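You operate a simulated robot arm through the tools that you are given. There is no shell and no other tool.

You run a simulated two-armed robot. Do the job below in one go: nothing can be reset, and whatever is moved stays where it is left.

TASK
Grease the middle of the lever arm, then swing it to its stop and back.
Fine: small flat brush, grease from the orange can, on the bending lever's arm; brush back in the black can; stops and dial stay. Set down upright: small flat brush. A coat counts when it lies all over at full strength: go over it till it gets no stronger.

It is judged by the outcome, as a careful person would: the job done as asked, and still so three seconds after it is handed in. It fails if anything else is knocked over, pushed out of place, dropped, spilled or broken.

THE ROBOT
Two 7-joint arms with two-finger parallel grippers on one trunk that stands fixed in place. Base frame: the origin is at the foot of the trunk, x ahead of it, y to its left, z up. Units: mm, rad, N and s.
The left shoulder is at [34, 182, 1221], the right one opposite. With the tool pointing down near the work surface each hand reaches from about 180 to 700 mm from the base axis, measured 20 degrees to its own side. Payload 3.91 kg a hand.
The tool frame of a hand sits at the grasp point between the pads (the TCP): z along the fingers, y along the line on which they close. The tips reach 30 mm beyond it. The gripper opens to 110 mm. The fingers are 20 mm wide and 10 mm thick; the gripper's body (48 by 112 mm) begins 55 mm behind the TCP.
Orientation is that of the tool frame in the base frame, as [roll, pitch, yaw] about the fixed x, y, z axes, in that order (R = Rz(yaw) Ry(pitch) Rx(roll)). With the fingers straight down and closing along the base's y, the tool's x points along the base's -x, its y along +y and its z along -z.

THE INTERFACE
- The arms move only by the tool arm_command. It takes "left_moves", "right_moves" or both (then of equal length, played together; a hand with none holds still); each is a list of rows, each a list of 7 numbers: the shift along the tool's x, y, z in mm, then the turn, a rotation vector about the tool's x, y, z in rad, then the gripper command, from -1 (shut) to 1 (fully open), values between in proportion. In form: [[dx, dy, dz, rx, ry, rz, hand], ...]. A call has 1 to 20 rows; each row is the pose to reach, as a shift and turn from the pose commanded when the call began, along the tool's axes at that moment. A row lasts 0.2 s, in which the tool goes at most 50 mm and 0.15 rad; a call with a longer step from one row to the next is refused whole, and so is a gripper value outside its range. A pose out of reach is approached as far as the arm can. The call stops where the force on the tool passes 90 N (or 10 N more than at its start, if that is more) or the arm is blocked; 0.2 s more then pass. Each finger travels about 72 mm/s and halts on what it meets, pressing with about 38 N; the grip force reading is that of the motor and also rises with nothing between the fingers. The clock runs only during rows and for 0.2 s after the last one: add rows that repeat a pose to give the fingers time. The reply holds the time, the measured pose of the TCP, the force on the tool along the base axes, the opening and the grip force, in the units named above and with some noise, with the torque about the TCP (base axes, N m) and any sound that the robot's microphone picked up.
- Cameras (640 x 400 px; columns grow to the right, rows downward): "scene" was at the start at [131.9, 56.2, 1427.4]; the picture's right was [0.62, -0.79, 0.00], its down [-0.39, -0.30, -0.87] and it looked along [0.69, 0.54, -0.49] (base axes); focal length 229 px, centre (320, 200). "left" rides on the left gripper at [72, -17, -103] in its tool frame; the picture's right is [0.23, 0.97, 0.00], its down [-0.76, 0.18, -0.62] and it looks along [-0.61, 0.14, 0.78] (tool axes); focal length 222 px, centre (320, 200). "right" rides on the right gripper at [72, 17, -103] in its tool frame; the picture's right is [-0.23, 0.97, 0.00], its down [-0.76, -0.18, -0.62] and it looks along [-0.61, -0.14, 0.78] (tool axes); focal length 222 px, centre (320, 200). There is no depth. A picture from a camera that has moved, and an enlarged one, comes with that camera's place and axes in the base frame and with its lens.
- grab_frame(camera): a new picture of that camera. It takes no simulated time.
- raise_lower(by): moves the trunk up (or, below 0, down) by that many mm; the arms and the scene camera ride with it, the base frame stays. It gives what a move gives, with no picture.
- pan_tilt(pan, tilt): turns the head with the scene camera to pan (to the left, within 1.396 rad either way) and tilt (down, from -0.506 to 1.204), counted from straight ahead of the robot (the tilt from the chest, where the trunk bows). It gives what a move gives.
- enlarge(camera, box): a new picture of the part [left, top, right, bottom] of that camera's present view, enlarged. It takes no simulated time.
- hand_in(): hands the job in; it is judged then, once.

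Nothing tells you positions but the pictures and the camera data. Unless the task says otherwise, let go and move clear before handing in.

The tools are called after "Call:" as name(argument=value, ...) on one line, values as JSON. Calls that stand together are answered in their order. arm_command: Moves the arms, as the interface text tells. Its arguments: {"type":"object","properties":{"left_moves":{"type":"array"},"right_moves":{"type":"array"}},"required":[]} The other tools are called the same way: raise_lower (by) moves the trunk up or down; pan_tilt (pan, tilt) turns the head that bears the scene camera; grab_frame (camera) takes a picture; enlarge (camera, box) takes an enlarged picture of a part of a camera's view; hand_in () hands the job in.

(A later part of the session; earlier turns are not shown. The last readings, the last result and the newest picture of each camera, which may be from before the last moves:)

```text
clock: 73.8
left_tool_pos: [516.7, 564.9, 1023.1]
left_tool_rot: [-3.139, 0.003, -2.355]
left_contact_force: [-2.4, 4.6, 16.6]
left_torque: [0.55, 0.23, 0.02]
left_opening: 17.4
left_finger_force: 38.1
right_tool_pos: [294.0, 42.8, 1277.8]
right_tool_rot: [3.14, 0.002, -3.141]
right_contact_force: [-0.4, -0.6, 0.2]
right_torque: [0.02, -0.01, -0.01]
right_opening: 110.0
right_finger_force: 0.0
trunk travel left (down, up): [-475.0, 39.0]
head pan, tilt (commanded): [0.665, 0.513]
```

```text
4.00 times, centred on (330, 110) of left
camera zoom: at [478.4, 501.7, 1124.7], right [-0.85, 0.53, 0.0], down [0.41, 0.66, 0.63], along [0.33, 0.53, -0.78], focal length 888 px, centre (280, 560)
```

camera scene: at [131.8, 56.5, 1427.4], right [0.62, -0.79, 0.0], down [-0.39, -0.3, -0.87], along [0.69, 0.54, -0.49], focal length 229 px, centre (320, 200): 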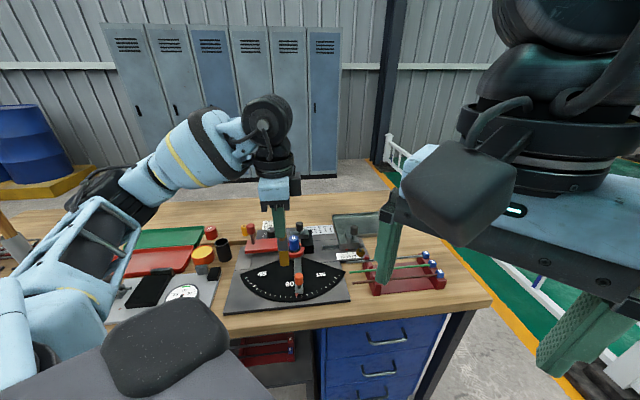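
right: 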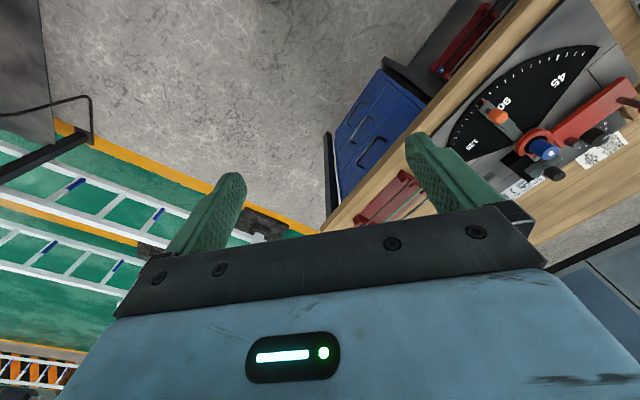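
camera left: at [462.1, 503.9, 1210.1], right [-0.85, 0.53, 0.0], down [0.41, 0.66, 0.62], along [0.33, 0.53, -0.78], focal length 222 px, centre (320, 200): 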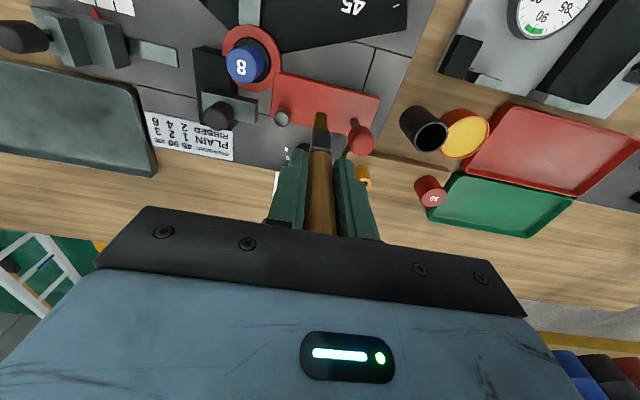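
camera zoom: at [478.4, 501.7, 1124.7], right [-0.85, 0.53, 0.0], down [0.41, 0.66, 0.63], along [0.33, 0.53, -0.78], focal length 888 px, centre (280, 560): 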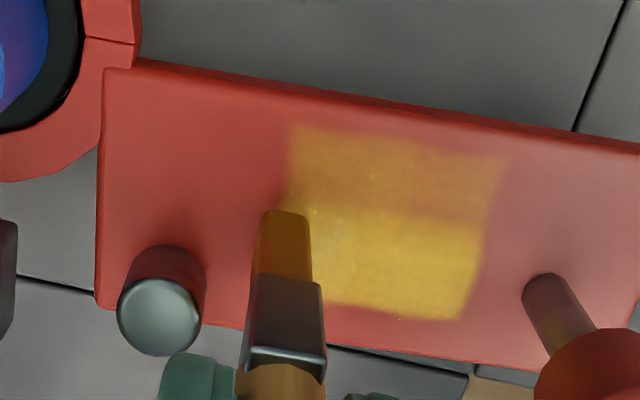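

The grease is building well on the rear half, but friction nudged the lever slightly forward. I'll lift off and check the lever's pose.

Call:
arm_command(left_moves=[[0, 0, -8, 0, 0, 0, -1], [0, 0, -30, 0, 0, 0, -1], [0, 0, -60, 0, 0, 0, -1]])

Call:
enlarge(camera="scene", box=[220, 190, 340, 310])

Call:
enlarge(camera="left", box=[240, 40, 420, 180])

```text
clock: 74.6
left_tool_pos: [516.4, 566.9, 1079.5]
left_tool_rot: [-3.141, -0.001, -2.356]
left_contact_force: [-0.2, 0.6, -0.2]
left_torque: [0.04, 0.02, 0.01]
left_opening: 17.2
left_finger_force: 38.1
right_tool_pos: [296.3, 42.6, 1276.9]
right_tool_rot: [3.14, -0.001, -3.142]
right_contact_force: [-0.1, 0.0, 0.1]
right_torque: [0.02, -0.01, 0.03]
right_opening: 110.1
right_finger_force: 0.1
trunk travel left (down, up): [-475.0, 39.0]
head pan, tilt (commanded): [0.665, 0.513]
```

```text
3.33 times, centred on (280, 250) of scene
camera zoom: at [132.1, 56.0, 1427.3], right [0.62, -0.79, 0.0], down [-0.39, -0.3, -0.87], along [0.69, 0.54, -0.49], focal length 765 px, centre (453, 33)
```

zoom: 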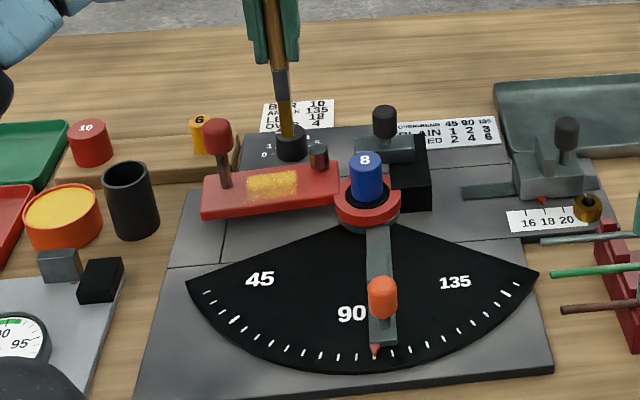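

```text
2.86 times, centred on (330, 110) of left
camera zoom: at [478.5, 503.3, 1182.4], right [-0.85, 0.53, 0.0], down [0.41, 0.66, 0.62], along [0.33, 0.53, -0.78], focal length 635 px, centre (291, 457)
```

zoom: 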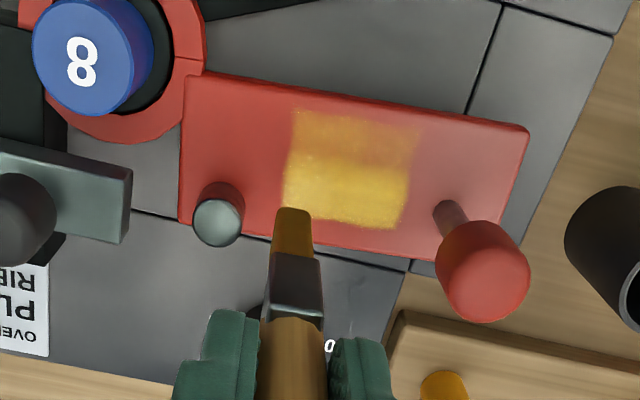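

The lever has turned about 5° and the patch is centred near l = 99, d = 20. I'll stroke only inward toward the pivot and lift on each return, starting with the front half.

Call:
arm_command(left_moves=[[20, 30, 20, 0, 0, 0, -1], [23, 41, 45, 0, 0, 0, -1], [23, 41, 59, 0, 0, 0, -1], [22, 31, 59, 0, 0, 0, -1], [21, 21, 59, 0, 0, 0, -1], [20, 11, 59, 0, 0, 0, -1], [19, 4, 59, 0, 0, 0, -1], [19, 4, 50, 0, 0, 0, -1], [23, 41, 50, 0, 0, 0, -1], [23, 41, 59, 0, 0, 0, -1], [22, 31, 59, 0, 0, 0, -1], [21, 21, 59, 0, 0, 0, -1], [20, 11, 59, 0, 0, 0, -1], [19, 4, 59, 0, 0, 0, -1], [19, 4, 50, 0, 0, 0, -1], [15, 41, 50, 0, 0, 0, -1], [15, 41, 59, 0, 0, 0, -1], [14, 31, 59, 0, 0, 0, -1], [13, 21, 59, 0, 0, 0, -1], [12, 11, 59, 0, 0, 0, -1]])

Call:
enlarge(camera="scene", box=[240, 210, 310, 270])

Call:
enlarge(camera="left", box=[270, 60, 390, 160])

```text
clock: 78.8
left_tool_pos: [502.4, 564.5, 1020.9]
left_tool_rot: [3.141, 0.003, -2.354]
left_contact_force: [-2.2, 0.2, 7.2]
left_torque: [0.19, 0.14, 0.03]
left_opening: 17.1
left_finger_force: 37.6
right_tool_pos: [295.7, 43.8, 1278.3]
right_tool_rot: [-3.141, 0.0, -3.141]
right_contact_force: [0.3, 0.2, 0.4]
right_torque: [-0.02, 0.03, 0.02]
right_opening: 110.0
right_finger_force: 0.1
trunk travel left (down, up): [-475.0, 39.0]
head pan, tilt (commanded): [0.665, 0.513]
```

```text
6.67 times, centred on (275, 240) of scene
camera zoom: at [131.4, 55.5, 1427.5], right [0.62, -0.79, 0.0], down [-0.39, -0.3, -0.87], along [0.69, 0.54, -0.49], focal length 1530 px, centre (620, -67)
```

zoom: 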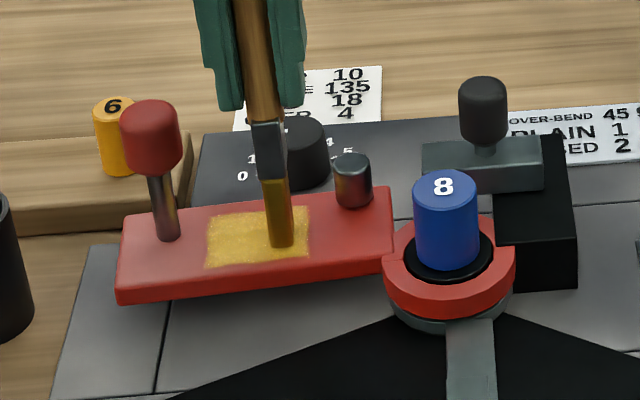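

```text
4.00 times, centred on (330, 110) of left
camera zoom: at [463.7, 501.0, 1125.0], right [-0.85, 0.53, 0.0], down [0.41, 0.66, 0.62], along [0.33, 0.53, -0.78], focal length 888 px, centre (280, 560)
```

zoom: 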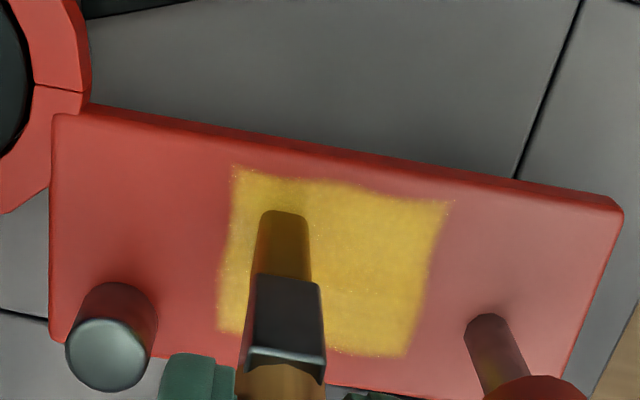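

The patch is now fully covered in yellow. I'll keep going over it until it stops changing, starting with the middle and rear lanes.

Call:
arm_command(left_moves=[[-4, 31, -8, 0, 0, 0, -1], [-4, 31, 0, 0, 0, 0, -1], [-5, 21, 0, 0, 0, 0, -1], [-6, 11, 0, 0, 0, 0, -1], [-7, 1, 0, 0, 0, 0, -1], [-8, -9, 0, 0, 0, 0, -1], [-8, -9, -8, 0, 0, 0, -1], [-11, 31, -8, 0, 0, 0, -1], [-11, 31, 0, 0, 0, 0, -1], [-12, 21, 0, 0, 0, 0, -1], [-13, 11, 0, 0, 0, 0, -1], [-14, 1, 0, 0, 0, 0, -1], [-15, -9, 0, 0, 0, 0, -1], [-15, -9, -8, 0, 0, 0, -1], [-18, 30, -8, 0, 0, 0, -1], [-18, 30, 0, 0, 0, 0, -1], [-19, 21, 0, 0, 0, 0, -1], [-20, 11, 0, 0, 0, 0, -1], [-21, 1, 0, 0, 0, 0, -1], [-22, -9, 0, 0, 0, 0, -1]])

Call:
enlarge(camera="scene", box=[240, 210, 310, 270])

Call:
enlarge(camera="left", box=[270, 60, 390, 160])

```text
clock: 83.0
left_tool_pos: [525.3, 576.0, 1021.1]
left_tool_rot: [-3.141, -0.002, -2.355]
left_contact_force: [0.2, -0.3, 0.0]
left_torque: [0.03, 0.04, 0.01]
left_opening: 17.2
left_finger_force: 38.2
right_tool_pos: [297.1, 43.4, 1277.9]
right_tool_rot: [-3.141, -0.001, -3.14]
right_contact_force: [0.2, 0.0, -0.5]
right_torque: [-0.01, 0.01, -0.02]
right_opening: 110.0
right_finger_force: 0.1
trunk travel left (down, up): [-475.0, 39.0]
head pan, tilt (commanded): [0.665, 0.513]
```

```text
6.67 times, centred on (275, 240) of scene
camera zoom: at [132.1, 56.0, 1427.3], right [0.62, -0.79, 0.0], down [-0.39, -0.3, -0.87], along [0.69, 0.54, -0.49], focal length 1530 px, centre (620, -67)
```

zoom: 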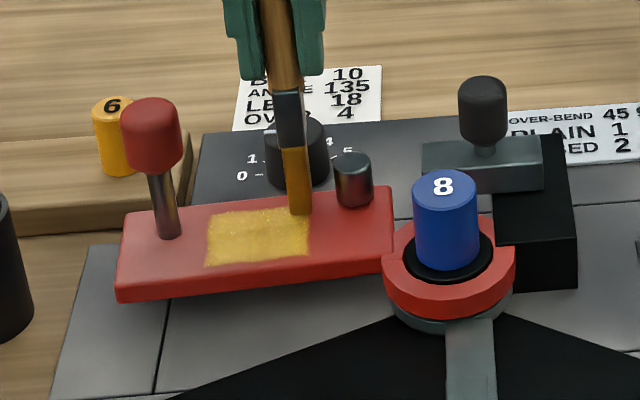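

```text
4.00 times, centred on (330, 110) of left
camera zoom: at [487.0, 512.6, 1125.2], right [-0.85, 0.53, 0.0], down [0.41, 0.66, 0.62], along [0.33, 0.53, -0.78], focal length 888 px, centre (280, 560)
```

zoom: 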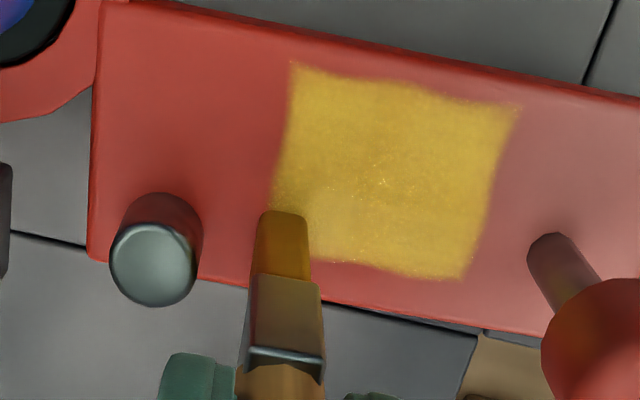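

Call:
arm_command(left_moves=[[4, 40, -8, 0, 0, 0, -1], [4, 40, 1.5, 0, 0, 0, -1], [3, 30, 1.5, 0, 0, 0, -1], [2, 20, 1.5, 0, 0, 0, -1], [1, 10, 1.5, 0, 0, 0, -1], [0, 0, 1.5, 0, 0, 0, -1], [0, 0, -8, 0, 0, 0, -1], [11, 40, -8, 0, 0, 0, -1], [11, 40, 1.5, 0, 0, 0, -1], [10, 30, 1.5, 0, 0, 0, -1], [9, 20, 1.5, 0, 0, 0, -1], [8, 10, 1.5, 0, 0, 0, -1], [7, 0, 1.5, 0, 0, 0, -1], [7, 0, -8, 0, 0, 0, -1], [18, 40, -8, 0, 0, 0, -1], [18, 40, 1.5, 0, 0, 0, -1], [17, 30, 1.5, 0, 0, 0, -1], [16, 20, 1.5, 0, 0, 0, -1], [15, 10, 1.5, 0, 0, 0, -1], [14, 0, 1.5, 0, 0, 0, -1]])

Call:
enlarge(camera="left", box=[270, 60, 390, 160])

Call:
enlarge(camera="scene", box=[240, 210, 310, 270])

```text
clock: 87.2
left_tool_pos: [511.9, 564.7, 1021.5]
left_tool_rot: [-3.141, 0.001, -2.356]
left_contact_force: [-5.8, 4.7, 18.4]
left_torque: [0.53, 0.49, -0.01]
left_opening: 17.3
left_finger_force: 38.3
right_tool_pos: [292.8, 43.2, 1277.9]
right_tool_rot: [3.141, 0.001, 3.141]
right_contact_force: [-0.1, -0.3, -0.2]
right_torque: [-0.02, -0.04, -0.01]
right_opening: 110.2
right_finger_force: 0.0
trunk travel left (down, up): [-475.0, 39.0]
head pan, tilt (commanded): [0.665, 0.513]
```

```text
4.00 times, centred on (330, 110) of left
camera zoom: at [474.1, 500.7, 1124.9], right [-0.85, 0.53, 0.0], down [0.41, 0.66, 0.62], along [0.33, 0.53, -0.78], focal length 888 px, centre (280, 560)
```

zoom: 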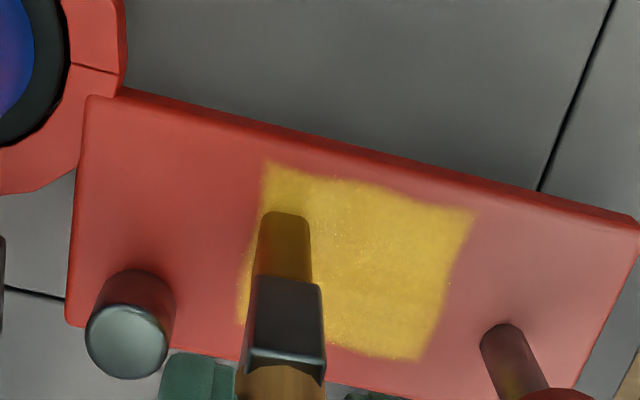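

```text
6.67 times, centred on (275, 240) of scene
camera zoom: at [129.9, 55.1, 1427.7], right [0.62, -0.79, 0.0], down [-0.39, -0.3, -0.87], along [0.69, 0.54, -0.49], focal length 1530 px, centre (620, -67)
```

zoom: 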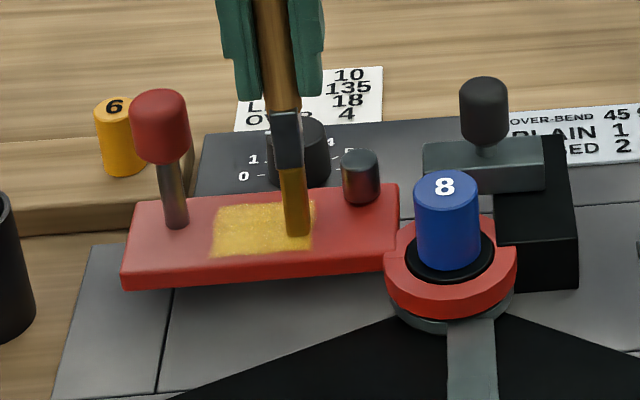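

The lever has drifted back to about its starting pose. I'll finish the front lanes there.

Call:
arm_command(left_moves=[[6, 40, -8, 0, 0, 0, -1], [6, 40, -0.5, 0, 0, 0, -1], [6, 30, -0.5, 0, 0, 0, -1], [6, 20, -0.5, 0, 0, 0, -1], [6, 10, -0.5, 0, 0, 0, -1], [6, -2, -0.5, 0, 0, 0, -1], [6, -2, -8, 0, 0, 0, -1], [13, 40, -8, 0, 0, 0, -1], [13, 40, -0.5, 0, 0, 0, -1], [13, 30, -0.5, 0, 0, 0, -1], [13, 20, -0.5, 0, 0, 0, -1], [13, 10, -0.5, 0, 0, 0, -1], [13, -2, -0.5, 0, 0, 0, -1], [13, -2, -8, 0, 0, 0, -1], [13, 40, -8, 0, 0, 0, -1], [13, 40, -0.5, 0, 0, 0, -1], [13, 30, -0.5, 0, 0, 0, -1], [13, 20, -0.5, 0, 0, 0, -1], [13, 10, -0.5, 0, 0, 0, -1], [13, -2, -0.5, 0, 0, 0, -1]])

Call:
enlarge(camera="left", box=[270, 60, 390, 160])

Call:
enlarge(camera="scene", box=[240, 210, 310, 270])

```text
clock: 91.4
left_tool_pos: [505.9, 554.4, 1022.2]
left_tool_rot: [-3.14, 0.001, -2.354]
left_contact_force: [-1.2, 0.9, 4.7]
left_torque: [0.19, 0.07, 0.01]
left_opening: 17.1
left_finger_force: 38.0
right_tool_pos: [295.0, 43.4, 1277.1]
right_tool_rot: [3.141, -0.001, 3.141]
right_contact_force: [0.2, 0.5, -0.1]
right_torque: [0.0, -0.01, 0.0]
right_opening: 110.4
right_finger_force: 0.1
trunk travel left (down, up): [-475.0, 39.0]
head pan, tilt (commanded): [0.665, 0.513]
```

```text
4.00 times, centred on (330, 110) of left
camera zoom: at [467.6, 489.7, 1125.1], right [-0.85, 0.53, 0.0], down [0.41, 0.66, 0.62], along [0.33, 0.53, -0.78], focal length 888 px, centre (280, 560)
```

zoom: 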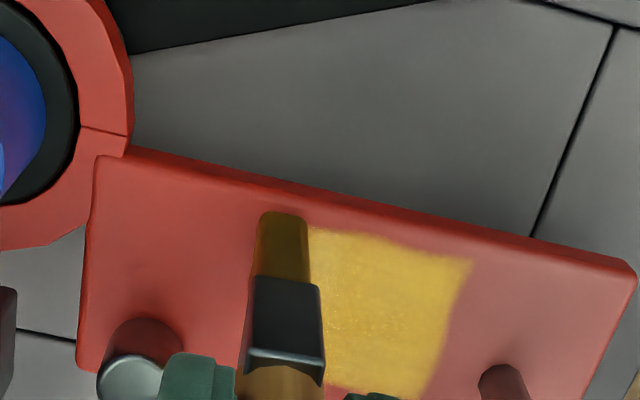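

```text
6.67 times, centred on (275, 240) of scene
camera zoom: at [131.5, 55.8, 1427.5], right [0.62, -0.79, 0.0], down [-0.39, -0.3, -0.87], along [0.69, 0.54, -0.49], focal length 1530 px, centre (620, -67)
```

zoom: 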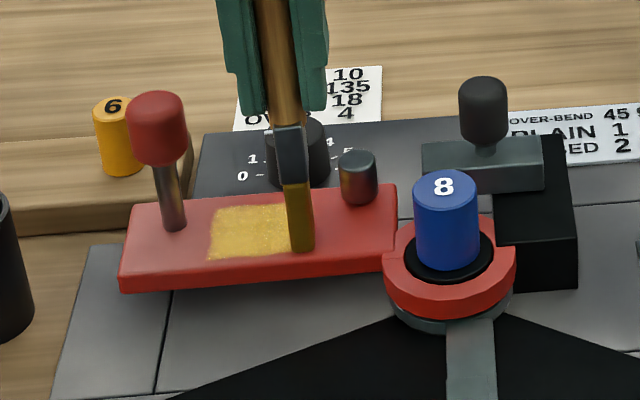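

Call:
arm_command(left_moves=[[0, 0, -10, 0, 0, 0, -1], [0, 0, -40, 0, 0, 0, -1], [-20, -25, -65, 0, 0, 0, -1]])

Call:
enlarge(camera="left", box=[310, 60, 410, 160])

Call:
enlarge(camera="scene", box=[250, 220, 290, 255])

```text
clock: 92.2
left_tool_pos: [541.0, 551.0, 1082.2]
left_tool_rot: [3.137, -0.002, -2.357]
left_contact_force: [0.6, 0.4, -0.9]
left_torque: [0.01, -0.01, -0.01]
left_opening: 17.2
left_finger_force: 37.8
right_tool_pos: [297.8, 43.6, 1277.6]
right_tool_rot: [3.141, -0.002, 3.141]
right_contact_force: [0.6, -0.9, 0.3]
right_torque: [0.0, -0.03, -0.02]
right_opening: 109.9
right_finger_force: 0.1
trunk travel left (down, up): [-475.0, 39.0]
head pan, tilt (commanded): [0.665, 0.513]
```

```text
4.00 times, centred on (360, 110) of left
camera zoom: at [503.1, 486.8, 1186.7], right [-0.85, 0.53, 0.0], down [0.41, 0.66, 0.62], along [0.33, 0.53, -0.78], focal length 888 px, centre (160, 560)
```

zoom: 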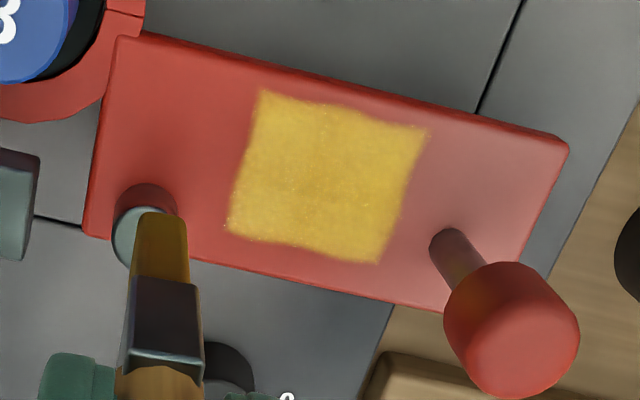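

```text
11.43 times, centred on (270, 238) of scene
camera zoom: at [133.9, 55.2, 1427.1], right [0.62, -0.79, 0.0], down [-0.39, -0.3, -0.87], along [0.69, 0.54, -0.49], focal length 2622 px, centre (891, -229)
```

zoom: 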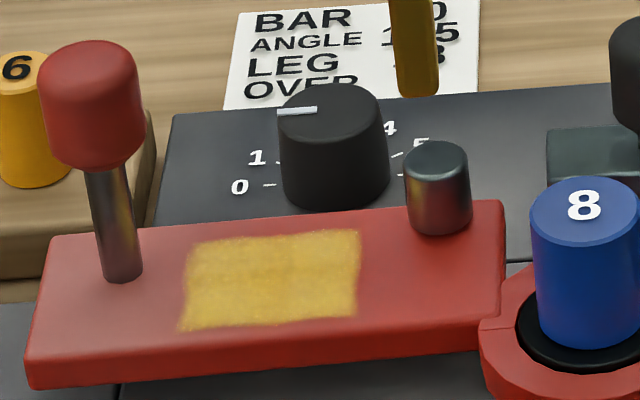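

The coat looks nearly uniform, but I'll reload and go over it once more to be sure it's saturated. I'll raise the hand first so the brush clears the red knob on the way to the orange can.

Call:
arm_command(left_moves=[[0, 0, -42, 0, 0, 0, -1], [1, 44, -42, 0, 0, 0, -1], [2, 88, -42, 0, 0, 0, -1], [3, 132, -42, 0, 0, 0, -1], [4, 176, -42, 0, 0, 0, -1], [5, 220, -42, 0, 0, 0, -1], [6.4, 263, -42, 0, 0, 0, -1], [6.4, 263, 0, 0, 0, 0, -1], [6.4, 263, 45, 0, 0, 0, -1], [6.4, 263, 60, 0, 0, 0, -1], [6.4, 263, 68, 0, 0, 0, -1]])

Call:
enlarge(camera="left", box=[270, 80, 370, 180])

Call:
enlarge(camera="scene", box=[180, 210, 230, 270])

```text
clock: 94.6
left_tool_pos: [348.3, 731.9, 1016.5]
left_tool_rot: [3.141, -0.002, -2.357]
left_contact_force: [-0.4, 0.3, -1.7]
left_torque: [-0.01, 0.01, 0.0]
left_opening: 17.1
left_finger_force: 38.2
right_tool_pos: [297.4, 43.3, 1276.5]
right_tool_rot: [3.142, 0.0, 3.141]
right_contact_force: [-0.1, 0.8, -0.1]
right_torque: [0.03, -0.03, 0.02]
right_opening: 110.1
right_finger_force: 0.0
trunk travel left (down, up): [-475.0, 39.0]
head pan, tilt (commanded): [0.665, 0.513]
```

```text
4.00 times, centred on (320, 130) of left
camera zoom: at [309.5, 668.6, 1119.6], right [-0.85, 0.53, 0.0], down [0.41, 0.66, 0.62], along [0.33, 0.53, -0.78], focal length 888 px, centre (320, 480)
```

zoom: 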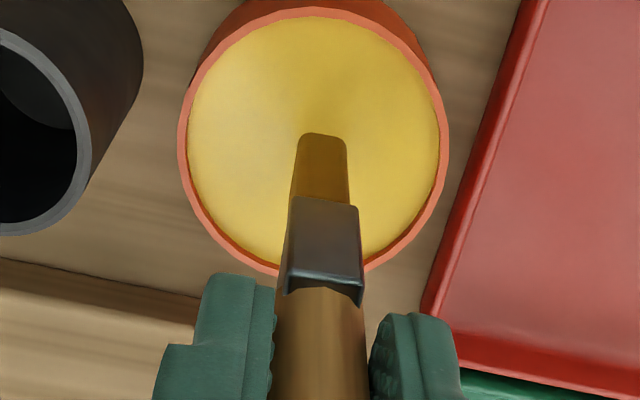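

```text
6.67 times, centred on (205, 240) of scene
camera zoom: at [132.0, 56.4, 1427.3], right [0.62, -0.79, 0.0], down [-0.39, -0.3, -0.87], along [0.69, 0.54, -0.49], focal length 1530 px, centre (1087, -67)
```

zoom: 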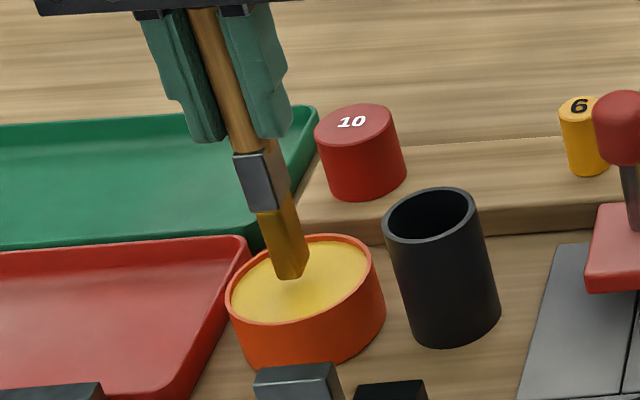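

Call:
arm_command(left_moves=[[0, 0, 2, 0, 0, 0, -1], [0, 0, 4, 0, 0, 0, -1], [0, 0, 6, 0, 0, 0, -1], [0, 0, 7, 0, 0, 0, -1]])

```text
clock: 95.6
left_tool_pos: [348.4, 732.2, 1009.7]
left_tool_rot: [3.141, 0.0, -2.356]
left_contact_force: [-0.9, 0.5, -0.9]
left_torque: [0.02, -0.03, 0.01]
left_opening: 17.1
left_finger_force: 38.5
right_tool_pos: [296.0, 43.1, 1276.4]
right_tool_rot: [3.14, 0.001, 3.141]
right_contact_force: [-0.3, 0.5, -0.5]
right_torque: [0.0, 0.0, 0.01]
right_opening: 110.1
right_finger_force: 0.0
trunk travel left (down, up): [-475.0, 39.0]
head pan, tilt (commanded): [0.665, 0.513]
```

Call:
arm_command(left_moves=[[0, 0, 1, 0, 0, 0, -1], [0, 0, 2, 0, 0, 0, -1], [0, 0, 3, 0, 0, 0, -1], [0, 0, 3, 0, 0, 0, -1]])

```text
clock: 96.6
left_tool_pos: [347.1, 731.2, 1008.8]
left_tool_rot: [3.141, 0.003, -2.358]
left_contact_force: [-0.5, -1.2, 4.8]
left_torque: [0.02, -0.05, 0.0]
left_opening: 17.1
left_finger_force: 37.8
right_tool_pos: [295.8, 44.0, 1278.5]
right_tool_rot: [-3.141, 0.001, 3.141]
right_contact_force: [-0.6, 0.1, -0.6]
right_torque: [0.04, -0.02, -0.03]
right_opening: 110.2
right_finger_force: 0.0
trunk travel left (down, up): [-475.0, 39.0]
head pan, tilt (commanded): [0.665, 0.513]
```

Call:
arm_command(left_moves=[[0, 0, 0.5, 0, 0, 0, -1], [4, 0, 0.5, 0, 0, 0, -1], [4, 4, 0.5, 0, 0, 0, -1], [0, 4, 0.5, 0, 0, 0, -1], [-4, 4, 0.5, 0, 0, 0, -1], [-4, 0, 0.5, 0, 0, 0, -1], [-4, -4, 0.5, 0, 0, 0, -1], [0, -4, 0.5, 0, 0, 0, -1], [4, -4, 0.5, 0, 0, 0, -1], [0, 0, 0.5, 0, 0, 0, -1], [0, 0, -10, 0, 0, 0, -1], [0, 0, -45, 0, 0, 0, -1], [0, 0, -85, 0, 0, 0, -1], [0, 0, -120, 0, 0, 0, -1], [-1, -44, -120, 0, 0, 0, -1], [-2, -88, -120, 0, 0, 0, -1], [-3, -132, -120, 0, 0, 0, -1], [-4, -176, -120, 0, 0, 0, -1], [14, -200, -120, 0, 0, 0, -1]])

Call:
grab_frame(camera="left")

Call:
enlarge(camera="scene", box=[220, 170, 340, 280])

```text
clock: 100.6
left_tool_pos: [483.2, 578.2, 1131.2]
left_tool_rot: [3.14, 0.001, -2.356]
left_contact_force: [0.1, -0.2, -0.8]
left_torque: [0.03, 0.01, -0.01]
left_opening: 17.4
left_finger_force: 37.7
right_tool_pos: [294.6, 43.8, 1277.7]
right_tool_rot: [-3.141, 0.0, -3.141]
right_contact_force: [0.3, 0.8, 0.4]
right_torque: [0.0, -0.02, 0.0]
right_opening: 109.9
right_finger_force: 0.1
trunk travel left (down, up): [-475.0, 39.0]
head pan, tilt (commanded): [0.665, 0.513]
```

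```text
taken
camera left: at [444.2, 515.8, 1234.6], right [-0.85, 0.53, 0.0], down [0.41, 0.66, 0.62], along [0.33, 0.53, -0.78], focal length 222 px, centre (320, 200)
```

left: 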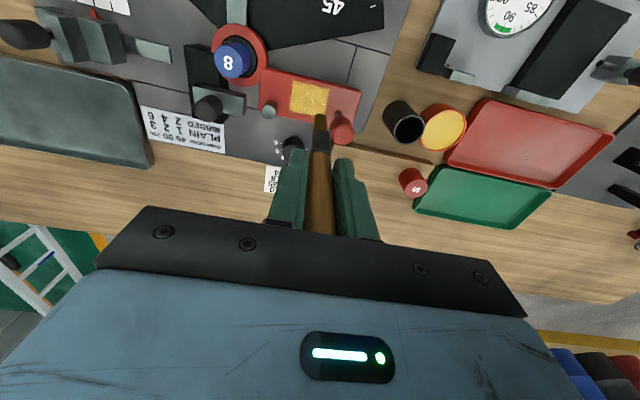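

```text
3.64 times, centred on (280, 225) of scene
camera zoom: at [131.4, 56.1, 1427.5], right [0.62, -0.79, 0.0], down [-0.39, -0.3, -0.87], along [0.69, 0.54, -0.49], focal length 834 px, centre (466, 109)
```

zoom: 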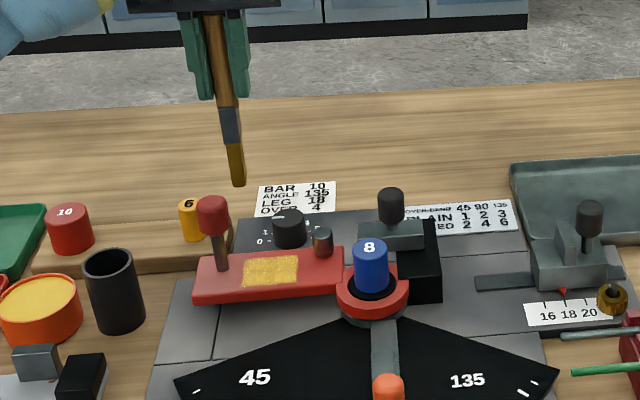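

Call:
enlarge(camera="left", box=[250, 60, 370, 150])

```text
4.44 times, centred on (310, 105) of left
camera zoom: at [444.2, 515.8, 1234.6], right [-0.85, 0.53, 0.0], down [0.41, 0.66, 0.62], along [0.33, 0.53, -0.78], focal length 987 px, centre (364, 622)
```

zoom: 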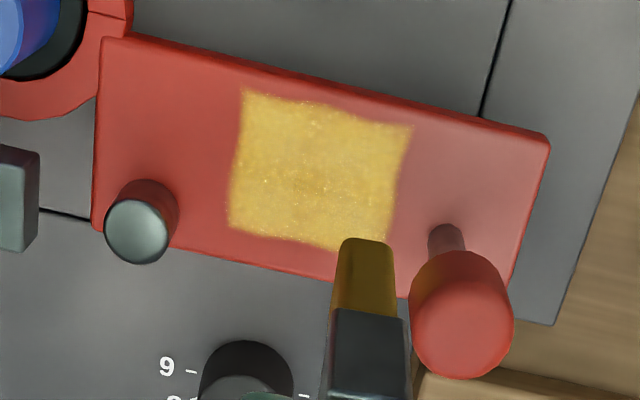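

Call:
arm_command(left_moves=[[3, 8, 45, 0, 0, 0, -1], [3, 8, 88, 0, 0, 0, -1], [3, 8, 102, 0, 0, 0, -1], [3, 8, 106, 0, 0, 0, -1], [3, 8, 107.5, 0, 0, 0, -1], [3, 8, 107.5, 0, 0, 0, -1]])

Call:
enlarge(camera="scene", box=[240, 210, 310, 270])

```text
clock: 102.0
left_tool_pos: [471.8, 584.8, 1021.7]
left_tool_rot: [-3.141, 0.006, -2.355]
left_contact_force: [0.0, 2.5, 15.2]
left_torque: [0.35, -0.06, 0.07]
left_opening: 17.2
left_finger_force: 37.6
right_tool_pos: [294.2, 43.1, 1277.4]
right_tool_rot: [3.139, 0.003, 3.141]
right_contact_force: [-0.4, 0.0, -0.4]
right_torque: [0.0, 0.02, -0.04]
right_opening: 109.8
right_finger_force: 0.2
trunk travel left (down, up): [-475.0, 39.0]
head pan, tilt (commanded): [0.665, 0.513]
```

```text
6.67 times, centred on (275, 240) of scene
camera zoom: at [130.5, 55.1, 1427.8], right [0.62, -0.79, 0.0], down [-0.39, -0.3, -0.87], along [0.69, 0.54, -0.49], focal length 1530 px, centre (620, -67)
```

zoom: 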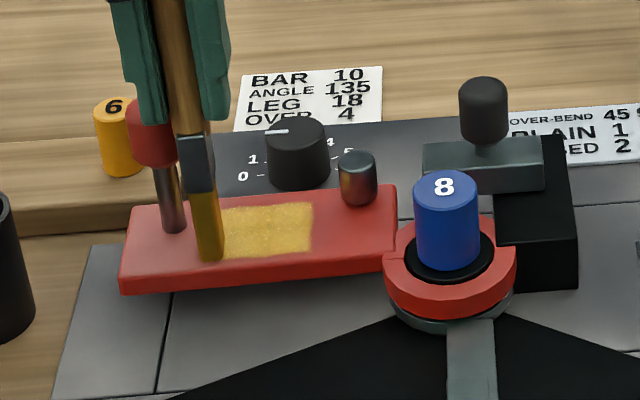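

Call:
arm_command(left_moves=[[0, 0, -1.5, 0, 0, 0, -1], [-1, -11, -1.5, 0, 0, 0, -1], [-1.5, -22, -1.5, 0, 0, 0, -1], [-2, -33, -1.5, 0, 0, 0, -1], [-3, -44, -1.5, 0, 0, 0, -1], [-3, -44, -10, 0, 0, 0, -1], [-7, 0, -10, 0, 0, 0, -1], [-7, 0, -1.5, 0, 0, 0, -1], [-8, -11, -1.5, 0, 0, 0, -1], [-8.5, -22, -1.5, 0, 0, 0, -1], [-9, -33, -1.5, 0, 0, 0, -1], [-10, -44, -1.5, 0, 0, 0, -1], [-10, -44, -10, 0, 0, 0, -1], [-15, 0, -10, 0, 0, 0, -1], [-15, 0, -1.5, 0, 0, 0, -1], [-16, -11, -1.5, 0, 0, 0, -1], [-16.5, -22, -1.5, 0, 0, 0, -1], [-17, -33, -1.5, 0, 0, 0, -1], [-18, -44, -1.5, 0, 0, 0, -1], [-18, -44, -10, 0, 0, 0, -1]])

Call:
enlarge(camera="left", box=[270, 60, 390, 160])

Call:
enlarge(camera="scene", box=[240, 210, 310, 270])

```text
clock: 106.2
left_tool_pos: [515.8, 565.9, 1029.9]
left_tool_rot: [-3.14, 0.002, -2.357]
left_contact_force: [0.3, 0.7, -1.0]
left_torque: [0.01, 0.01, 0.01]
left_opening: 17.4
left_finger_force: 37.9
right_tool_pos: [295.9, 45.8, 1277.3]
right_tool_rot: [-3.141, 0.001, -3.141]
right_contact_force: [0.5, 0.0, 0.1]
right_torque: [-0.02, 0.0, -0.01]
right_opening: 109.9
right_finger_force: 0.0
trunk travel left (down, up): [-475.0, 39.0]
head pan, tilt (commanded): [0.665, 0.513]
```

```text
4.00 times, centred on (330, 110) of left
camera zoom: at [477.1, 501.6, 1133.5], right [-0.85, 0.53, 0.0], down [0.41, 0.66, 0.62], along [0.33, 0.53, -0.78], focal length 888 px, centre (280, 560)
```

zoom: 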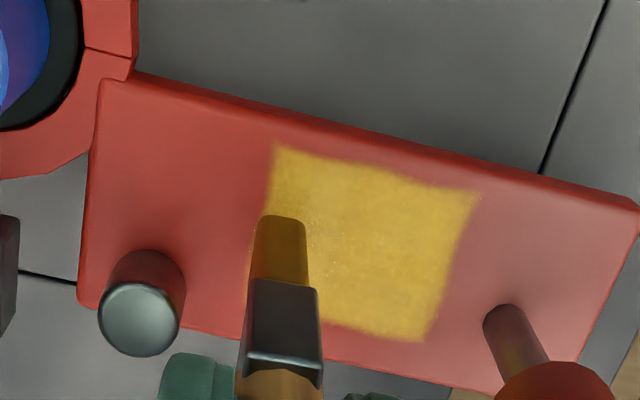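

```text
6.67 times, centred on (275, 240) of scene
camera zoom: at [131.6, 56.1, 1427.4], right [0.62, -0.79, 0.0], down [-0.39, -0.3, -0.87], along [0.69, 0.54, -0.49], focal length 1530 px, centre (620, -67)
```

zoom: 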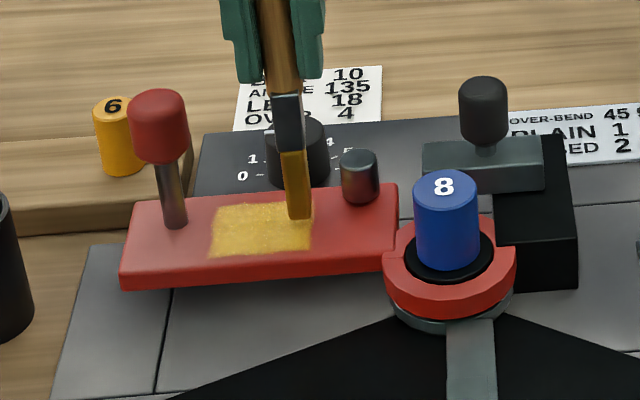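

Call:
arm_command(left_moves=[[-5, 44, 0, 0, 0, 0, -1], [-5, 44, 9, 0, 0, 0, -1], [-6, 33, 9, 0, 0, 0, -1], [-6.5, 22, 9, 0, 0, 0, -1], [-7, 11, 9, 0, 0, 0, -1], [-8, 0, 9, 0, 0, 0, -1], [-8, 0, 0, 0, 0, 0, -1], [-12, 44, 0, 0, 0, 0, -1], [-12, 44, 9, 0, 0, 0, -1], [-13, 33, 9, 0, 0, 0, -1], [-13.5, 22, 9, 0, 0, 0, -1], [-14, 11, 9, 0, 0, 0, -1], [-15, 0, 9, 0, 0, 0, -1], [-15, 0, 0, 0, 0, 0, -1], [-9, 44, 0, 0, 0, 0, -1], [-9, 44, 9, 0, 0, 0, -1], [-10, 33, 9, 0, 0, 0, -1], [-10.5, 22, 9, 0, 0, 0, -1], [-11, 11, 9, 0, 0, 0, -1], [-12, 0, 9, 0, 0, 0, -1]])

Call:
enlarge(camera="left", box=[270, 60, 390, 160])

Call:
enlarge(camera="scene", box=[240, 210, 310, 270])

```text
clock: 110.4
left_tool_pos: [524.0, 573.6, 1023.3]
left_tool_rot: [-3.141, 0.004, -2.355]
left_contact_force: [-1.9, 3.1, 8.4]
left_torque: [0.28, 0.2, 0.02]
left_opening: 17.5
left_finger_force: 38.0
right_tool_pos: [294.7, 43.8, 1276.9]
right_tool_rot: [3.14, 0.001, 3.141]
right_contact_force: [0.4, 0.1, 1.4]
right_torque: [0.02, 0.03, 0.0]
right_opening: 109.8
right_finger_force: 0.1
trunk travel left (down, up): [-475.0, 39.0]
head pan, tilt (commanded): [0.665, 0.513]
```

```text
4.00 times, centred on (330, 110) of left
camera zoom: at [485.8, 510.6, 1125.5], right [-0.85, 0.53, 0.0], down [0.41, 0.66, 0.62], along [0.33, 0.53, -0.78], focal length 888 px, centre (280, 560)
```

zoom: 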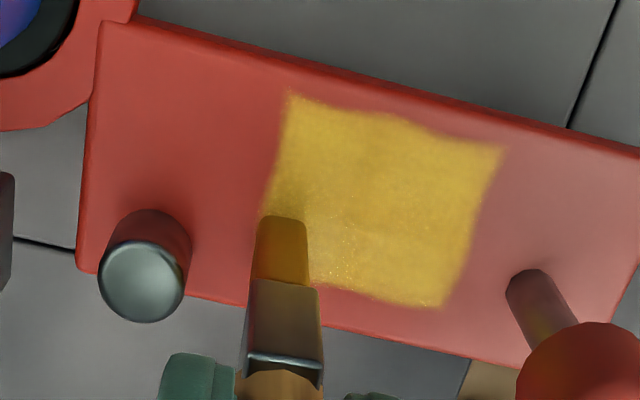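

```text
6.67 times, centred on (275, 240) of scene
camera zoom: at [131.1, 55.5, 1427.5], right [0.62, -0.79, 0.0], down [-0.39, -0.3, -0.87], along [0.69, 0.54, -0.49], focal length 1530 px, centre (620, -67)
```

zoom: 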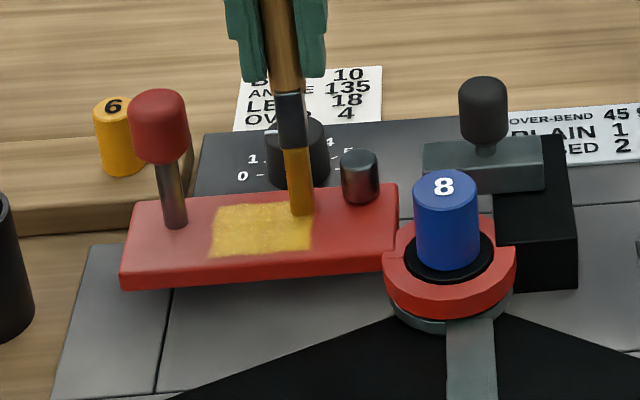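

Call:
arm_command(left_moves=[[12, 20, -10, 0, 0, 0, -1], [33, 46, -10, 0, 0, 0, -1], [33, 46, 0, 0, 0, 0, -1], [32, 34, 0, 0, 0, 0, -1], [31.5, 22, 0, 0, 0, 0, -1], [31, 10, 0, 0, 0, 0, -1], [30, -3, 0, 0, 0, 0, -1], [30, -3, -10, 0, 0, 0, -1], [33, 45, -10, 0, 0, 0, -1], [33, 45, 0, 0, 0, 0, -1], [32, 34, 0, 0, 0, 0, -1], [31.5, 22, 0, 0, 0, 0, -1], [31, 10, 0, 0, 0, 0, -1], [30, -3, 0, 0, 0, 0, -1], [30, -3, -10, 0, 0, 0, -1], [26, 45, -10, 0, 0, 0, -1], [26, 45, 0, 0, 0, 0, -1], [25, 30, 0, 0, 0, 0, -1], [24, 14, 0, 0, 0, 0, -1], [23, -3, 0, 0, 0, 0, -1]])

Call:
arm_command(left_moves=[[0, 0, -12, 0, 0, 0, -1], [0, 0, -50, 0, 0, 0, -1], [-20, 20, -90, 0, 0, 0, -1], [-20, 45, -106, 0, 0, 0, -1]])

Call:
grab_frame(camera="left")

Call:
enlarge(camera="left", box=[240, 60, 340, 160])

Call:
enlarge(camera="scene", box=[220, 190, 340, 310])

```text
clock: 114.6
left_tool_pos: [511.6, 554.9, 1021.7]
left_tool_rot: [-3.14, 0.002, -2.354]
left_contact_force: [-0.6, 1.0, 7.4]
left_torque: [0.16, 0.1, 0.04]
left_opening: 17.3
left_finger_force: 38.6
right_tool_pos: [295.3, 43.0, 1278.2]
right_tool_rot: [-3.141, 0.0, -3.141]
right_contact_force: [-0.4, -1.4, 0.3]
right_torque: [-0.04, 0.0, 0.01]
right_opening: 110.2
right_finger_force: 0.0
trunk travel left (down, up): [-475.0, 39.0]
head pan, tilt (commanded): [0.665, 0.513]
```

```text
clock: 115.6
left_tool_pos: [491.2, 602.1, 1130.1]
left_tool_rot: [-3.141, 0.0, -2.357]
left_contact_force: [-0.1, 0.2, 0.5]
left_torque: [-0.01, -0.02, 0.0]
left_opening: 17.3
left_finger_force: 38.2
right_tool_pos: [294.2, 43.8, 1277.2]
right_tool_rot: [3.141, 0.0, 3.141]
right_contact_force: [-0.4, 0.2, -0.8]
right_torque: [0.0, -0.01, 0.02]
right_opening: 110.0
right_finger_force: 0.0
trunk travel left (down, up): [-475.0, 39.0]
head pan, tilt (commanded): [0.665, 0.513]
```

```text
taken
camera left: at [453.1, 539.8, 1233.1], right [-0.85, 0.53, 0.0], down [0.41, 0.66, 0.62], along [0.33, 0.53, -0.78], focal length 222 px, centre (320, 200)
```

left: 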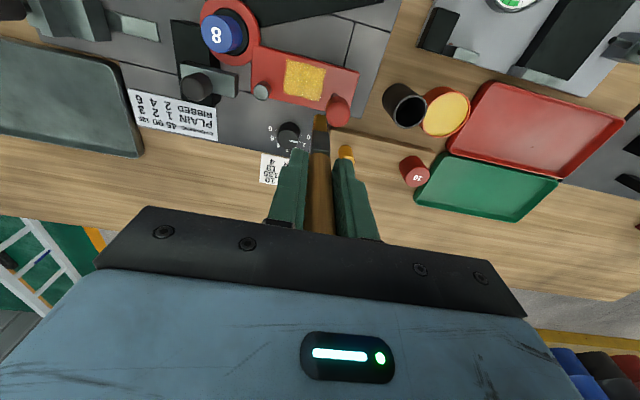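

```text
4.00 times, centred on (290, 110) of left
camera zoom: at [453.1, 539.8, 1233.1], right [-0.85, 0.53, 0.0], down [0.41, 0.66, 0.62], along [0.33, 0.53, -0.78], focal length 888 px, centre (440, 560)
```

zoom: 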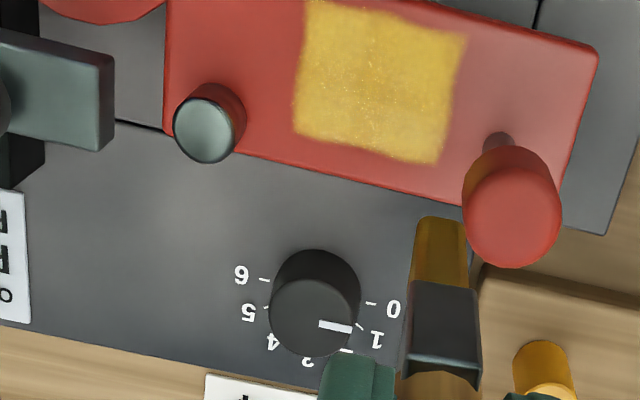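

```text
3.33 times, centred on (280, 250) of scene
camera zoom: at [130.8, 56.5, 1427.5], right [0.62, -0.79, 0.0], down [-0.39, -0.3, -0.87], along [0.69, 0.54, -0.49], focal length 765 px, centre (453, 33)
```

zoom: 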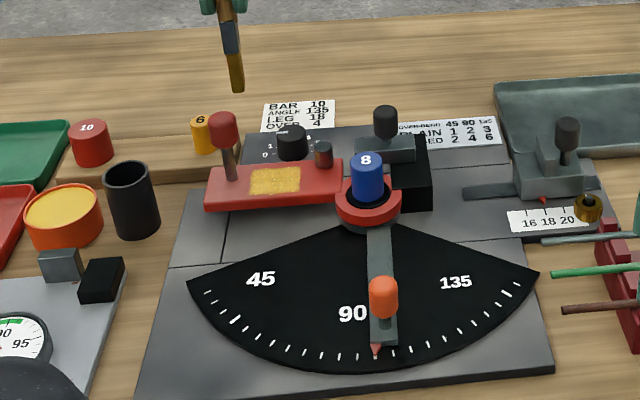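

The coat is uniform and no longer changing, and the lever, stop arm and dial are where they started. Next I'll carry the brush over the black can and check alignment before lowering it.

Call:
arm_command(left_moves=[[3, 41, 0, 0, 0, 0, -1], [6, 82, 0, 0, 0, 0, -1], [9.5, 123.5, 0, 0, 0, 0, -1], [9.5, 123.5, 30, 0, 0, 0, -1], [9.5, 123.5, 60, 0, 0, 0, -1], [9.5, 123.5, 60, 0, 0, 0, -1]])

Call:
enlarge(camera="left", box=[270, 70, 370, 170])

Call:
enlarge(camera="scene", box=[180, 170, 260, 270])

```text
clock: 117.0
left_tool_pos: [399.2, 684.6, 1068.2]
left_tool_rot: [-3.141, 0.0, -2.354]
left_contact_force: [0.1, 0.1, -1.6]
left_torque: [0.02, 0.02, 0.01]
left_opening: 17.1
left_finger_force: 38.4
right_tool_pos: [295.2, 43.6, 1276.7]
right_tool_rot: [-3.141, 0.0, -3.14]
right_contact_force: [0.6, 0.7, -0.2]
right_torque: [-0.01, -0.01, -0.02]
right_opening: 110.1
right_finger_force: 0.1
trunk travel left (down, up): [-475.0, 39.0]
head pan, tilt (commanded): [0.665, 0.513]
```

```text
4.00 times, centred on (320, 120) of left
camera zoom: at [361.2, 621.2, 1171.5], right [-0.85, 0.53, 0.0], down [0.41, 0.66, 0.62], along [0.33, 0.53, -0.78], focal length 888 px, centre (320, 520)
```

zoom: 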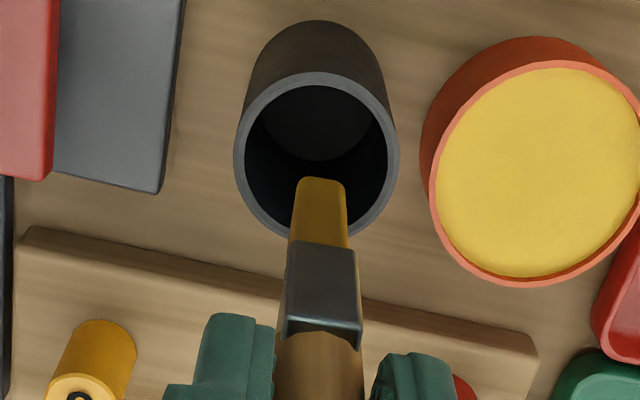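

```text
4.00 times, centred on (220, 220) of scene
camera zoom: at [131.8, 56.0, 1427.4], right [0.62, -0.79, 0.0], down [-0.39, -0.3, -0.87], along [0.69, 0.54, -0.49], focal length 918 px, centre (720, 120)
```

zoom: 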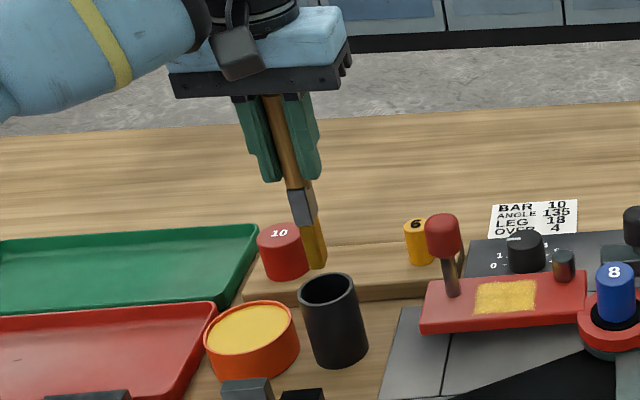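

Call:
arm_command(left_moves=[[0, 0, 12, 0, 0, 0, -1], [0, 0, 24, 0, 0, 0, -1], [0, 0, 34, 0, 0, 0, -1], [0, 0, 34, 0, 0, 0, -1]])

Call:
enlarge(camera="left", box=[270, 70, 370, 170])

Call:
enlarge(camera="scene", box=[190, 200, 240, 270])

```text
clock: 118.0
left_tool_pos: [399.1, 684.1, 1033.8]
left_tool_rot: [3.14, -0.001, -2.355]
left_contact_force: [-0.6, -0.2, -0.5]
left_torque: [0.03, -0.05, -0.01]
left_opening: 17.2
left_finger_force: 37.2
right_tool_pos: [295.7, 42.9, 1278.5]
right_tool_rot: [3.141, 0.0, 3.141]
right_contact_force: [0.4, 0.8, -1.0]
right_torque: [0.01, -0.03, -0.01]
right_opening: 109.8
right_finger_force: 0.1
trunk travel left (down, up): [-475.0, 39.0]
head pan, tilt (commanded): [0.665, 0.513]
```

```text
4.00 times, centred on (320, 120) of left
camera zoom: at [361.0, 620.8, 1137.2], right [-0.85, 0.53, 0.0], down [0.41, 0.66, 0.62], along [0.33, 0.53, -0.78], focal length 888 px, centre (320, 520)
```

zoom: 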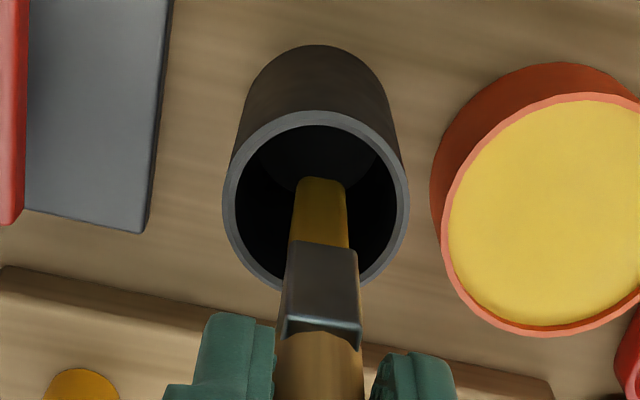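

```text
5.71 times, centred on (215, 235) of scene
camera zoom: at [131.9, 56.1, 1427.4], right [0.62, -0.79, 0.0], down [-0.39, -0.3, -0.87], along [0.69, 0.54, -0.49], focal length 1311 px, centre (920, 0)
```

zoom: 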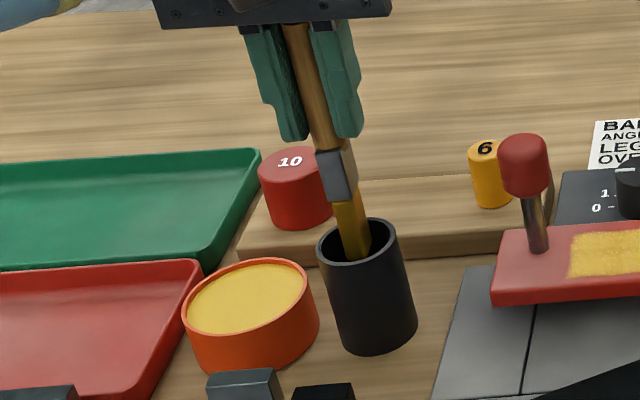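

Call:
arm_command(left_moves=[[0, 0, 10, 0, 0, 0, -1], [0, 0, 20, 0, 0, 0, -1], [0, 0, 30, 0, 0, 0, -1], [0, 0, 40, 0, 0, 0, -1], [0, 0, 46, 0, 0, 0, -1], [0, 0, 48, 0, 0, 0, -1]])

Call:
enlarge(camera="left", box=[270, 70, 370, 170])

Call:
enlarge(camera="scene", box=[190, 200, 240, 270])

```text
clock: 119.4
left_tool_pos: [399.4, 682.6, 986.2]
left_tool_rot: [3.142, -0.001, -2.357]
left_contact_force: [0.2, -0.3, -1.1]
left_torque: [-0.01, 0.02, 0.02]
left_opening: 17.3
left_finger_force: 38.5
right_tool_pos: [295.6, 43.8, 1277.4]
right_tool_rot: [-3.141, 0.0, 3.14]
right_contact_force: [-0.2, 1.3, -0.1]
right_torque: [-0.02, 0.02, -0.02]
right_opening: 109.7
right_finger_force: 0.1
trunk travel left (down, up): [-475.0, 39.0]
head pan, tilt (commanded): [0.665, 0.513]
```

```text
4.00 times, centred on (320, 120) of left
camera zoom: at [360.2, 619.2, 1089.7], right [-0.85, 0.53, 0.0], down [0.41, 0.66, 0.62], along [0.33, 0.53, -0.78], focal length 888 px, centre (320, 520)
```

zoom: 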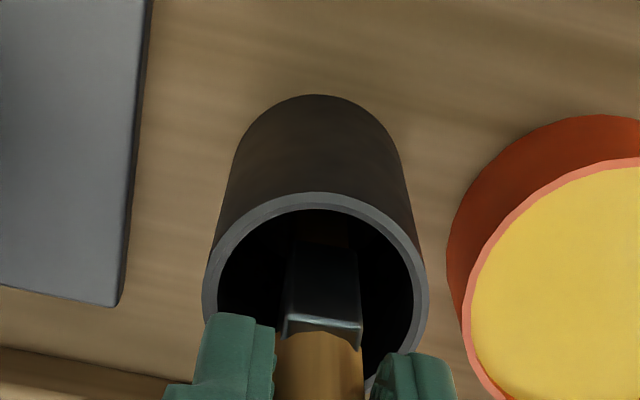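

```text
5.71 times, centred on (215, 235) of scene
camera zoom: at [132.0, 56.3, 1427.4], right [0.62, -0.79, 0.0], down [-0.39, -0.3, -0.87], along [0.69, 0.54, -0.49], focal length 1311 px, centre (920, 0)
```

zoom: 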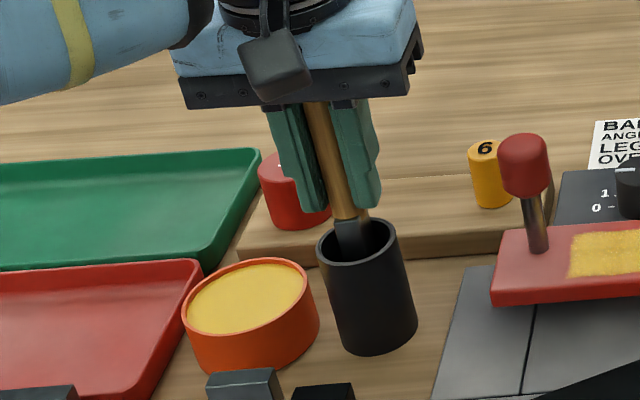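

Call:
arm_command(left_moves=[[0, 0, 2, 0, 0, 0, -1], [0, 0, 4, 0, 0, 0, -1], [0, 0, 5.5, 0, 0, 0, -1], [0, 0, 5.5, 0, 0, 0, -1]])

```text
clock: 120.4
left_tool_pos: [398.9, 681.9, 979.2]
left_tool_rot: [3.141, 0.0, -2.357]
left_contact_force: [-0.5, 0.0, 0.2]
left_torque: [0.01, -0.01, 0.03]
left_opening: 17.2
left_finger_force: 37.4
right_tool_pos: [295.4, 43.8, 1276.5]
right_tool_rot: [3.141, -0.001, 3.141]
right_contact_force: [-0.2, -0.1, -0.3]
right_torque: [0.01, 0.03, -0.01]
right_opening: 110.1
right_finger_force: 0.2
trunk travel left (down, up): [-475.0, 39.0]
head pan, tilt (commanded): [0.665, 0.513]
```

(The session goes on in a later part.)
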